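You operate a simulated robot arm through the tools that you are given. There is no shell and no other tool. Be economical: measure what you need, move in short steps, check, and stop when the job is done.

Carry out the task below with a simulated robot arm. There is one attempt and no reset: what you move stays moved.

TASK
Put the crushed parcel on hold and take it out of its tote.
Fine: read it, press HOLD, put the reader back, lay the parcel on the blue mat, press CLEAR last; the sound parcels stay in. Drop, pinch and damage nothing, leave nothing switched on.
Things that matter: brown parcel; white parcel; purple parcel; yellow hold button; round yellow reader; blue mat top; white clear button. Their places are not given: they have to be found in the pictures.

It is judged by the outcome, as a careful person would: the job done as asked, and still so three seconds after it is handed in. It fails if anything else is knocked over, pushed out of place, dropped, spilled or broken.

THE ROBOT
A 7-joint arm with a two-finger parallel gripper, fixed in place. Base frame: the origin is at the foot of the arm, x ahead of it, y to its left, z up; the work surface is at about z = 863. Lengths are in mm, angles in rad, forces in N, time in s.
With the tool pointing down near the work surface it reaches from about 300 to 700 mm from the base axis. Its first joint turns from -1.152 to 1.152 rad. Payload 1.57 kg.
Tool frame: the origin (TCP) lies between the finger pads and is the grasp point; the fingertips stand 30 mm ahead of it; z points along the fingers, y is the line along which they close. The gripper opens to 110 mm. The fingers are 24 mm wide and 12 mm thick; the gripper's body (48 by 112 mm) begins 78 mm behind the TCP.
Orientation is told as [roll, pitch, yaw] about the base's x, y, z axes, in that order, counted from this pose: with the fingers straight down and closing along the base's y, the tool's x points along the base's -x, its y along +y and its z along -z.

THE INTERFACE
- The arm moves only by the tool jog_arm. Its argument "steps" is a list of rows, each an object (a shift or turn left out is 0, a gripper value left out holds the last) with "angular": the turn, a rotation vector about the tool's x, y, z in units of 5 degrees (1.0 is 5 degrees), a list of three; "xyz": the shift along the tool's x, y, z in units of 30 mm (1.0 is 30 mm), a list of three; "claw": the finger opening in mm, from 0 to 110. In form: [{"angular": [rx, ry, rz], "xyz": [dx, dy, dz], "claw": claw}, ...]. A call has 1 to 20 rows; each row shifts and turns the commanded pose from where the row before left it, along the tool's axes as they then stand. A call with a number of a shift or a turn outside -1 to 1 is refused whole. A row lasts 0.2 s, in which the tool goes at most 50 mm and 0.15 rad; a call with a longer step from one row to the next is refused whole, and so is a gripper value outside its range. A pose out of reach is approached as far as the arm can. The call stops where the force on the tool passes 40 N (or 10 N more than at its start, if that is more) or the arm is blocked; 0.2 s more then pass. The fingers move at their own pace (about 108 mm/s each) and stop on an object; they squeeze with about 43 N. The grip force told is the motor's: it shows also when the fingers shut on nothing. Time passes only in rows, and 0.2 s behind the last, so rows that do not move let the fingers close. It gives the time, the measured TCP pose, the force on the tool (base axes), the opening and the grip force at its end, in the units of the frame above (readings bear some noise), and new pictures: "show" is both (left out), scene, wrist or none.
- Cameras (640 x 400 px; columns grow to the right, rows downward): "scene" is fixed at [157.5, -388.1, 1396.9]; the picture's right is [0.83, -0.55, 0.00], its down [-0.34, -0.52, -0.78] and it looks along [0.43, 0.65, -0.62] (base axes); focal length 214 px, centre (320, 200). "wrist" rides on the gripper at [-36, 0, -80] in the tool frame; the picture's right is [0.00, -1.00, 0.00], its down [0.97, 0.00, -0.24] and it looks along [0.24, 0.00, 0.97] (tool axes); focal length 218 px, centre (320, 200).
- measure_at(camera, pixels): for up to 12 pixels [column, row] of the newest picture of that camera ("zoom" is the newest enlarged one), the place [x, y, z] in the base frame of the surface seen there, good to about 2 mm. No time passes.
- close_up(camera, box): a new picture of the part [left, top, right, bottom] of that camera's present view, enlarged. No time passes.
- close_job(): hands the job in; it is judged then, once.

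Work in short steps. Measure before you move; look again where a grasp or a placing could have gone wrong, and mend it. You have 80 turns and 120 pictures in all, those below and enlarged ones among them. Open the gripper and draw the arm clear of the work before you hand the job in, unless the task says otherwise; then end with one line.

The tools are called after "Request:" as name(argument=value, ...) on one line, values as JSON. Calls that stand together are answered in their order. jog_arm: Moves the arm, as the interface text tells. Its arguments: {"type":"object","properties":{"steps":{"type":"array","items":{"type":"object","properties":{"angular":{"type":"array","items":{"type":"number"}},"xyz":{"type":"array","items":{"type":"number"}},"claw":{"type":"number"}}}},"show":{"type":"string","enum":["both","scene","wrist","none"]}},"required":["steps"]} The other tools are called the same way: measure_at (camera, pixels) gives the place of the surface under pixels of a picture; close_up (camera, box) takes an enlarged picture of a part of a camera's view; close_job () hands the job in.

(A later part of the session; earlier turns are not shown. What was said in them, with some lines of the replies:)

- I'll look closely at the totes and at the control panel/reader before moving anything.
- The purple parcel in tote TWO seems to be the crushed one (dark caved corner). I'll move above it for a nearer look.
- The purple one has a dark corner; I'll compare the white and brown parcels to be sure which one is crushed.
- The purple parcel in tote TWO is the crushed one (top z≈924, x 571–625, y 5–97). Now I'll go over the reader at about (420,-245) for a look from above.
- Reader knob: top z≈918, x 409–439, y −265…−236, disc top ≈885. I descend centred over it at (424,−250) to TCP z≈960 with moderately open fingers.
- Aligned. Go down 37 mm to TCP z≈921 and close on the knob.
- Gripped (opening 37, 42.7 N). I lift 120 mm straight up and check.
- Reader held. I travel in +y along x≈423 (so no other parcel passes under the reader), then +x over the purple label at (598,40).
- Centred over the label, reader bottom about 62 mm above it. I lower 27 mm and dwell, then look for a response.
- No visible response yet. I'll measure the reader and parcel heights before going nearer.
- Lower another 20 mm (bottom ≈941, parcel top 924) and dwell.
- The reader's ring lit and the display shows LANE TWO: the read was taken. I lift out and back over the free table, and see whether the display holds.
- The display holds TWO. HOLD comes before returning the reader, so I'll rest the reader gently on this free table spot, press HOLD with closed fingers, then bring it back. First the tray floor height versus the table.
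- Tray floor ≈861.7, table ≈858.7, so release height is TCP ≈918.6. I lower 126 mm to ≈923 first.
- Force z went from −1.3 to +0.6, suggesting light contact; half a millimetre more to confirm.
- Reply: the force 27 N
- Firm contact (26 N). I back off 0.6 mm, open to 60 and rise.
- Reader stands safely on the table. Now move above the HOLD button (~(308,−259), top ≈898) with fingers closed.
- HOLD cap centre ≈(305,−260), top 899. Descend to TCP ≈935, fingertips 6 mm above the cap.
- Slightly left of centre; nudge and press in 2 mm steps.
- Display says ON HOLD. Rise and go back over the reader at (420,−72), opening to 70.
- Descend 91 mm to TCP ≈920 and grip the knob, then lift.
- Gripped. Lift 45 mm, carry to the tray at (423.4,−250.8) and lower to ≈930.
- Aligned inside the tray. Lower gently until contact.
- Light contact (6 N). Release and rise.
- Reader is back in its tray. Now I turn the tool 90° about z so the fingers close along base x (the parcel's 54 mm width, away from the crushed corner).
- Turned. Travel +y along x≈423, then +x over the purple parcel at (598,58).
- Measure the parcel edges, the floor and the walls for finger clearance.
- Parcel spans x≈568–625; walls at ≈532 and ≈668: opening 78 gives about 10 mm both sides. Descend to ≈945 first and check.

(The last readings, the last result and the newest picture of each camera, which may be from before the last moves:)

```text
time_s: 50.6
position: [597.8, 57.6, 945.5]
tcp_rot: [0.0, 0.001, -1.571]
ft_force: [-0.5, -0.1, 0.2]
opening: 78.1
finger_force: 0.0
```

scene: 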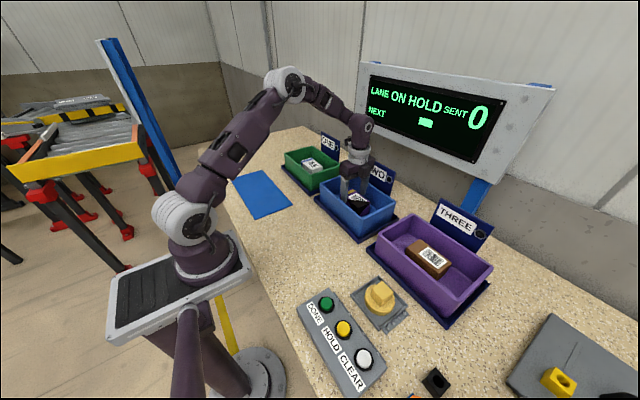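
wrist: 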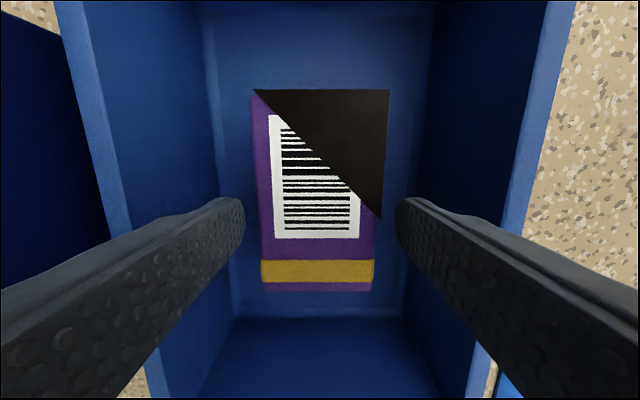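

Fingers straddle the parcel with room. Down 35 mm to ≈910 and close.

Request:
jog_arm(steps=[{"xyz": [0, 0, 0.6]}, {"xyz": [0, 0, 0.57]}, {}, {"claw": 48}, {"claw": 48}, {"claw": 48}], show="wrist")

```text
time_s: 52.0
position: [599.0, 58.3, 911.5]
tcp_rot: [0.0, 0.001, -1.571]
ft_force: [-0.1, 0.0, -0.3]
opening: 59.4
finger_force: 43.0
```

wrist: 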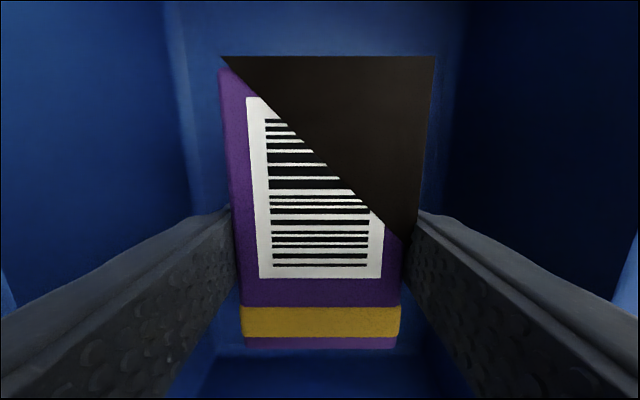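

Gripped (59 mm, 43 N). Lift straight up 120 mm.

Request:
jog_arm(steps=[{"xyz": [0, 0, -0.3]}, {"xyz": [0, 0, -0.5]}, {"xyz": [0, 0, -0.7]}, {"xyz": [0, 0, -0.7]}, {"xyz": [0, 0, -0.7]}, {"xyz": [0, 0, -0.7]}, {"xyz": [0, 0, -0.5]}, {}])

```text
time_s: 53.8
position: [596.0, 59.2, 1033.7]
tcp_rot: [-0.002, 0.001, -1.572]
ft_force: [-0.6, 0.5, -2.1]
opening: 59.2
finger_force: 42.6
```

scene: 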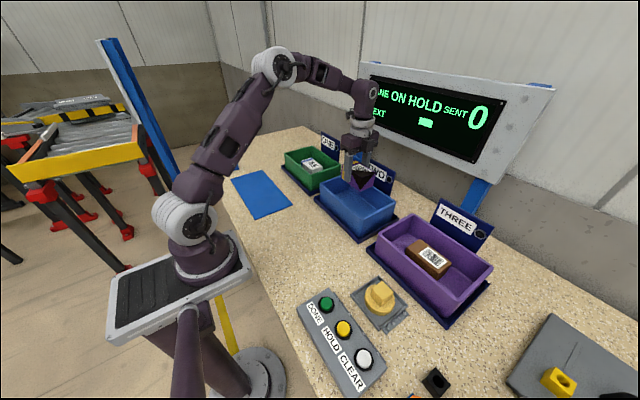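
wrist: 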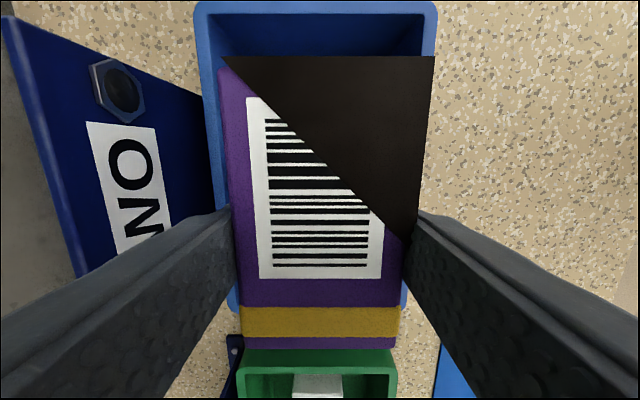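

Held level. Measure the mat corners.

Request:
measure_at(camera="scene", pixels=[[233, 181], [269, 172], [290, 205], [256, 217], [262, 194], [285, 215], [243, 205]])

```text
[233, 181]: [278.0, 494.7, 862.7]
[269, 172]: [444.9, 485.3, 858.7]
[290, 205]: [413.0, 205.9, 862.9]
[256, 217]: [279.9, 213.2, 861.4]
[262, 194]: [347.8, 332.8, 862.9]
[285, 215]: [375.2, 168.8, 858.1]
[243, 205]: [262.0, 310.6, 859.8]
```

Mat spans x 277–414, y 205–497, top ≈862.7. Retreat in −x to 348, then +y to 340 at the present height.

Request:
jog_arm(steps=[{"xyz": [0, -0.5, 0]}, {"xyz": [0, -0.9, 0]}, {"xyz": [0, -0.9, 0]}, {"xyz": [0, -0.9, 0]}, {"xyz": [0, -0.9, 0]}, {"xyz": [0, -0.9, 0]}, {"xyz": [0, -0.9, 0]}, {"xyz": [0, -0.9, 0]}, {"xyz": [0, -0.9, 0]}, {"xyz": [0, -0.57, 0]}, {}], show="none")

Request:
jog_arm(steps=[{"xyz": [0.5, 0, 0]}, {"xyz": [0.9, 0, 0]}, {"xyz": [0.9, 0, 0]}, {"xyz": [0.9, 0, 0]}, {"xyz": [0.9, 0, 0]}, {"xyz": [0.9, 0, 0]}, {"xyz": [0.9, 0, 0]}, {"xyz": [0.9, 0, 0]}, {"xyz": [0.9, 0, 0]}, {"xyz": [0.9, 0, 0]}, {"xyz": [0.75, 0, 0]}, {}])

```text
time_s: 56.2
position: [348.7, 58.7, 1033.1]
tcp_rot: [0.001, 0.0, -1.57]
ft_force: [-0.3, 0.7, -2.8]
opening: 59.3
finger_force: 42.6
```

```text
time_s: 58.8
position: [349.0, 339.0, 1035.2]
tcp_rot: [0.0, 0.0, -1.571]
ft_force: [-0.5, 0.2, -1.2]
opening: 59.7
finger_force: 43.3
```

scene: 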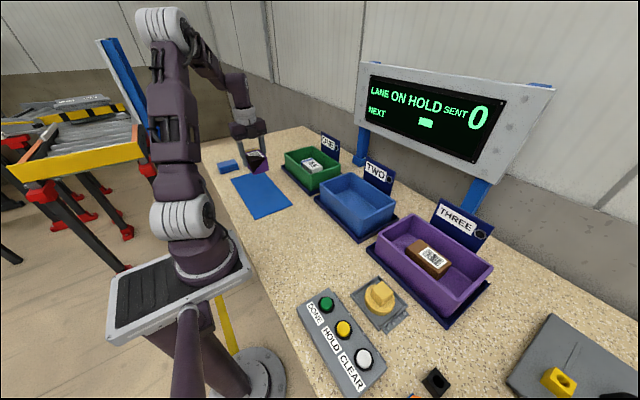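
wrist: 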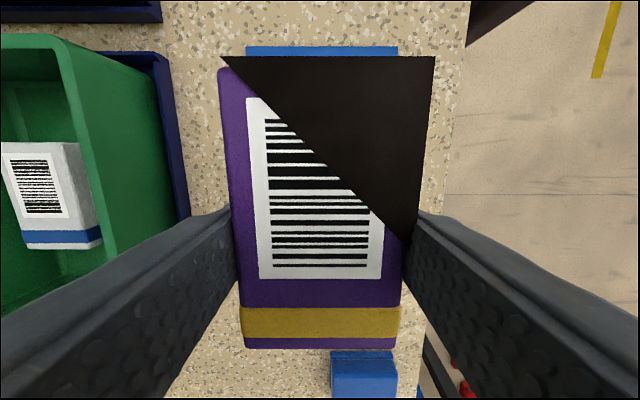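

Over the mat. Lower 122 mm to ≈913, then feel for contact.

Request:
jog_arm(steps=[{"xyz": [0, 0, 0.5]}, {"xyz": [0, 0, 0.8]}, {"xyz": [0, 0, 0.8]}, {"xyz": [0, 0, 0.8]}, {"xyz": [0, 0, 0.7]}, {"xyz": [0, 0, 0.4]}, {}], show="scene")

```text
time_s: 60.4
position: [347.7, 338.6, 913.0]
tcp_rot: [-0.001, -0.001, -1.572]
ft_force: [-0.2, 1.0, -1.5]
opening: 59.7
finger_force: 43.1
```

scene: 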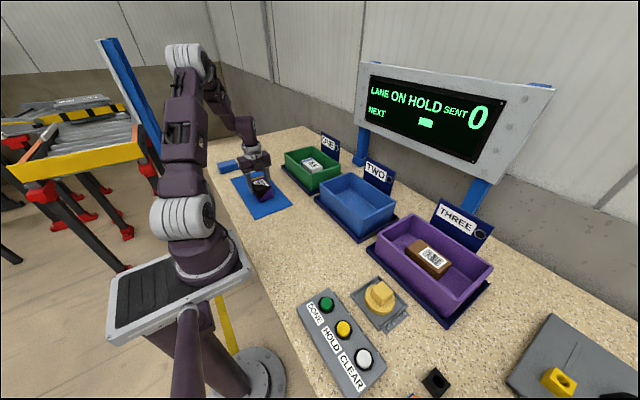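

Request:
jog_arm(steps=[{"xyz": [0, 0, 0.06]}, {"xyz": [0, 0, 0.05]}, {"xyz": [0, 0, 0.03]}, {}], show="none")

```text
time_s: 61.4
position: [349.4, 338.7, 908.5]
tcp_rot: [0.001, 0.0, -1.572]
ft_force: [-1.4, -0.2, -1.4]
opening: 59.5
finger_force: 43.2
```

Request:
jog_arm(steps=[{"xyz": [0, 0, 0.03]}, {"xyz": [0, 0, 0.02]}, {}], show="none")

```text
time_s: 62.2
position: [348.0, 338.2, 908.6]
tcp_rot: [0.0, 0.001, -1.571]
ft_force: [0.0, -0.1, -1.3]
opening: 59.6
finger_force: 43.0
```

Request:
jog_arm(steps=[{"xyz": [0, 0, 0.03]}, {"xyz": [0, 0, 0.02]}, {}], show="none")

```text
time_s: 63.0
position: [348.9, 338.8, 907.1]
tcp_rot: [0.001, -0.001, -1.571]
ft_force: [-2.8, -2.1, 7.5]
opening: 59.6
finger_force: 42.8
```

Contact (7.5 N). Release and rise.

Request:
jog_arm(steps=[{"claw": 66}, {"claw": 80}, {"claw": 80}, {"xyz": [0, 0, -0.4]}, {"xyz": [0, 0, -0.8]}, {"xyz": [0, 0, -0.9]}, {"xyz": [0, 0, -0.9]}, {"xyz": [0, 0, -0.9]}, {}])

```text
time_s: 65.0
position: [348.4, 339.2, 1022.8]
tcp_rot: [0.0, 0.002, -1.571]
ft_force: [-0.2, 0.3, 0.0]
opening: 80.0
finger_force: 0.2
```

scene: 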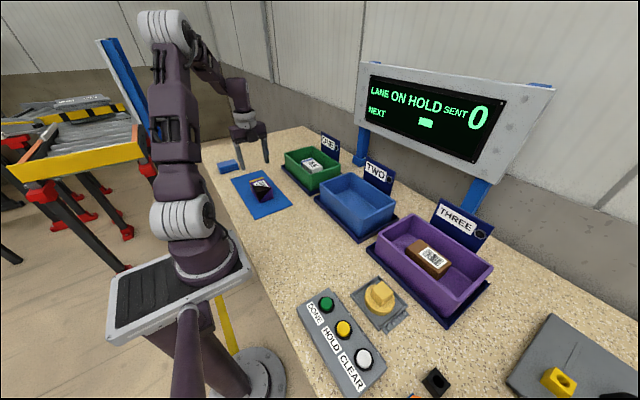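
wrist: 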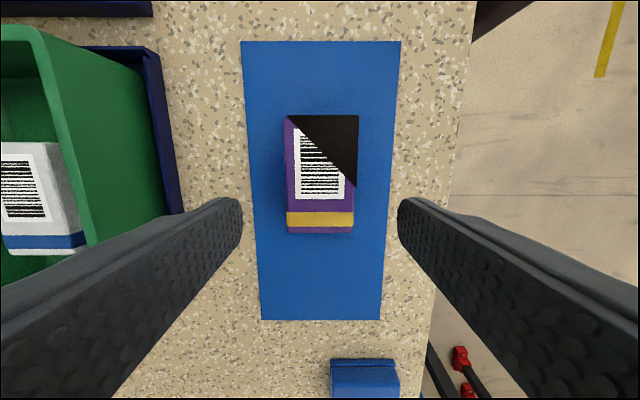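

The parcel lies flat on the mat. Now travel back toward the panel (fingers closing), first to about (390,−185).

Request:
jog_arm(steps=[{"xyz": [-0.5, 0.3, -0.3]}, {"xyz": [-0.9, 0.3, -0.3]}, {"xyz": [-0.97, 0.3, 0]}, {"xyz": [-0.97, 0.3, 0]}, {"xyz": [-0.97, 0.2, 0], "claw": 0}, {"xyz": [-0.97, 0, 0]}, {"xyz": [-0.97, 0, 0]}, {"xyz": [-0.97, 0, 0]}, {"xyz": [-0.97, 0, 0]}, {"xyz": [-0.97, 0, 0]}, {"xyz": [-0.97, 0, 0]}, {"xyz": [-0.97, 0, 0]}, {"xyz": [-0.97, 0, 0]}, {"xyz": [-0.97, 0, 0]}, {"xyz": [-0.97, 0, 0]}, {"xyz": [-0.97, 0, 0]}, {"xyz": [-0.97, 0, 0]}, {"xyz": [-0.97, 0, 0]}, {"xyz": [-0.5, 0, 0]}, {}], show="none")

Request:
jog_arm(steps=[{"angular": [0, 0, -1]}, {"angular": [0, 0, -1]}, {"angular": [0, 0, -1]}, {"angular": [0, 0, -1]}, {"angular": [0, 0, -1]}, {"angular": [0, 0, -1]}, {"angular": [0, 0, -1]}, {"angular": [0, 0, -1]}, {"angular": [0, 0, -1]}, {"angular": [0, 0, -1]}, {"angular": [0, 0, -1]}, {"angular": [0, 0, -1]}, {"angular": [0, 0, -1]}, {"angular": [0, 0, -1]}, {"angular": [0, 0, -1]}, {"angular": [0, 0, -1]}, {"angular": [0, 0, -1]}, {"angular": [0, 0, -1]}, {}], show="none")

```text
time_s: 69.2
position: [391.7, -183.9, 1041.7]
tcp_rot: [-0.001, 0.0, -1.57]
ft_force: [0.1, 0.3, 0.0]
opening: 0.1
finger_force: 21.6
```

```text
time_s: 73.2
position: [390.1, -184.6, 1042.0]
tcp_rot: [-0.001, 0.0, 0.001]
ft_force: [-0.1, 0.3, 0.5]
opening: 0.2
finger_force: 21.6
```

Move over CLEAR (305,−324) and descend to ≈936.

Request:
jog_arm(steps=[{"xyz": [0.573, -0.93, 0]}, {"xyz": [0.573, -0.93, 0]}, {"xyz": [0.573, -0.93, 0]}, {"xyz": [0.573, -0.93, 0]}, {"xyz": [0.573, -0.93, 0]}, {}, {"xyz": [0, 0, 0.7]}, {"xyz": [0, 0, 0.9]}, {"xyz": [0, 0, 0.9]}, {"xyz": [0, 0, 0.7]}, {"xyz": [0, 0, 0.33]}, {}])

```text
time_s: 75.8
position: [304.6, -323.1, 937.5]
tcp_rot: [0.0, -0.001, 0.0]
ft_force: [-0.3, 0.5, -0.1]
opening: 0.0
finger_force: 21.6
```

scene: 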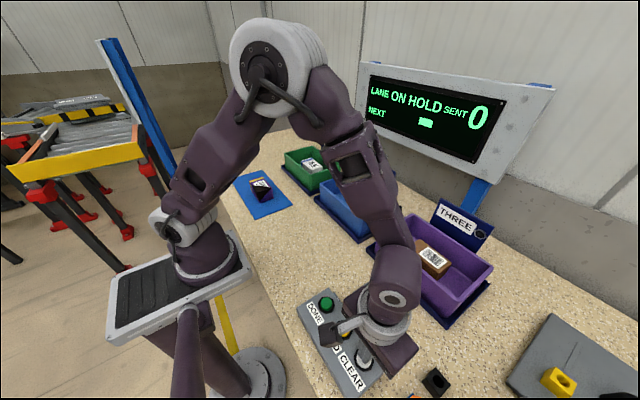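
wrist: 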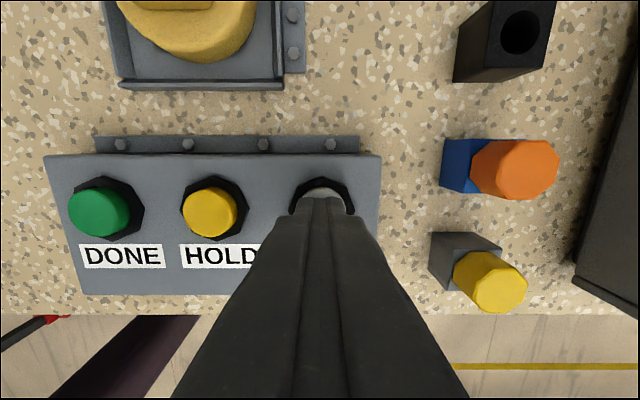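

Centred over CLEAR. Press about 10 mm down in small steps.

Request:
jog_arm(steps=[{"xyz": [0, 0, 0.1]}, {"xyz": [0, 0, 0.08]}, {"xyz": [0, 0, 0.08]}, {"xyz": [0, 0, 0.07]}, {}], show="scene")

```text
time_s: 77.0
position: [305.0, -323.8, 926.8]
tcp_rot: [0.0, -0.001, -0.001]
ft_force: [0.5, 1.0, 6.9]
opening: 0.0
finger_force: 21.4
```

scene: 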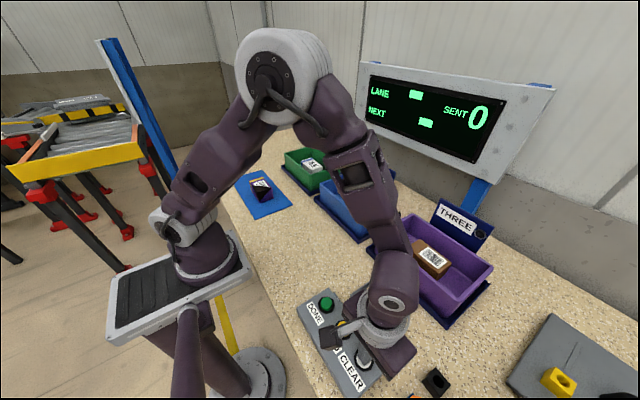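

The display has cleared. Rise well clear, open the gripper and check everything.

Request:
jog_arm(steps=[{"xyz": [0, 0, -0.5]}, {"xyz": [0, 0, -0.9]}, {"xyz": [0, 0, -0.9]}, {"xyz": [0, 0, -0.9]}, {"xyz": [0, 0, -0.97]}, {"xyz": [-0.5, 0.5, -0.97]}, {"xyz": [-0.5, 0.9, -0.97]}, {"xyz": [-0.5, 0.97, -0.9], "claw": 100}, {"xyz": [-0.5, 0.97, -0.9]}, {"xyz": [-0.3, 0.97, -0.9]}, {"xyz": [-0.3, 0.97, -0.9]}, {"xyz": [-0.3, 0.97, 0]}, {"xyz": [0, 0.97, 0]}, {"xyz": [0, 0.97, 0]}, {}, {}])

Request:
close_up(camera="scene", box=[200, 60, 560, 400])

```text
time_s: 80.4
position: [392.2, -76.7, 1219.6]
tcp_rot: [0.0, -0.001, 0.0]
ft_force: [-0.9, 0.2, -1.0]
opening: 100.1
finger_force: 0.1
```

scene: 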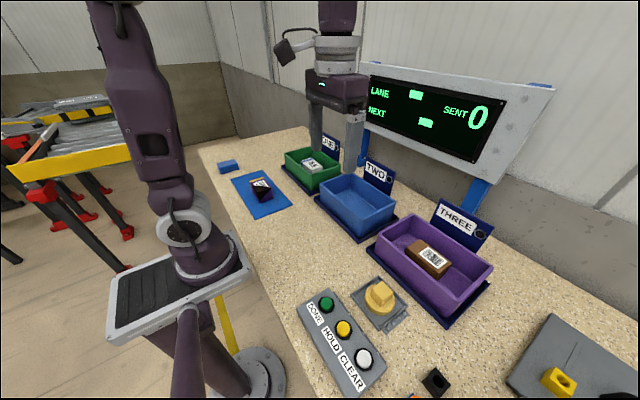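
wrist: 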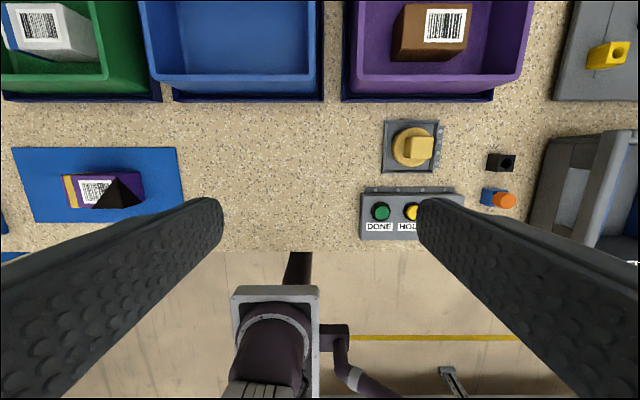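

```text
1.18 times, centred on (380, 230) of scene
```

zoom: 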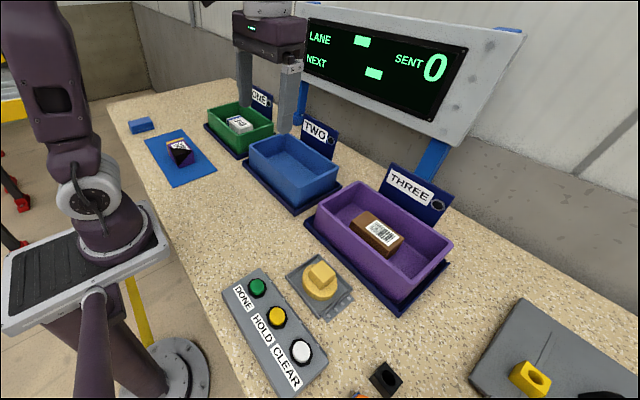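

The display is blank, the lamps and reader are off, the reader sits in its tray, the purple parcel is on the mat and the other two are still in their totes. I'm handing in.

Request:
close_job()

```text
The job is handed in.
```

The crushed purple parcel was read (LANE TWO) and put on hold (display showed ON HOLD), and it now lies on the blue mat; the reader, rested on the table while I pressed HOLD, is back in its tray, CLEAR was pressed last, and the white and brown parcels stayed in their totes.
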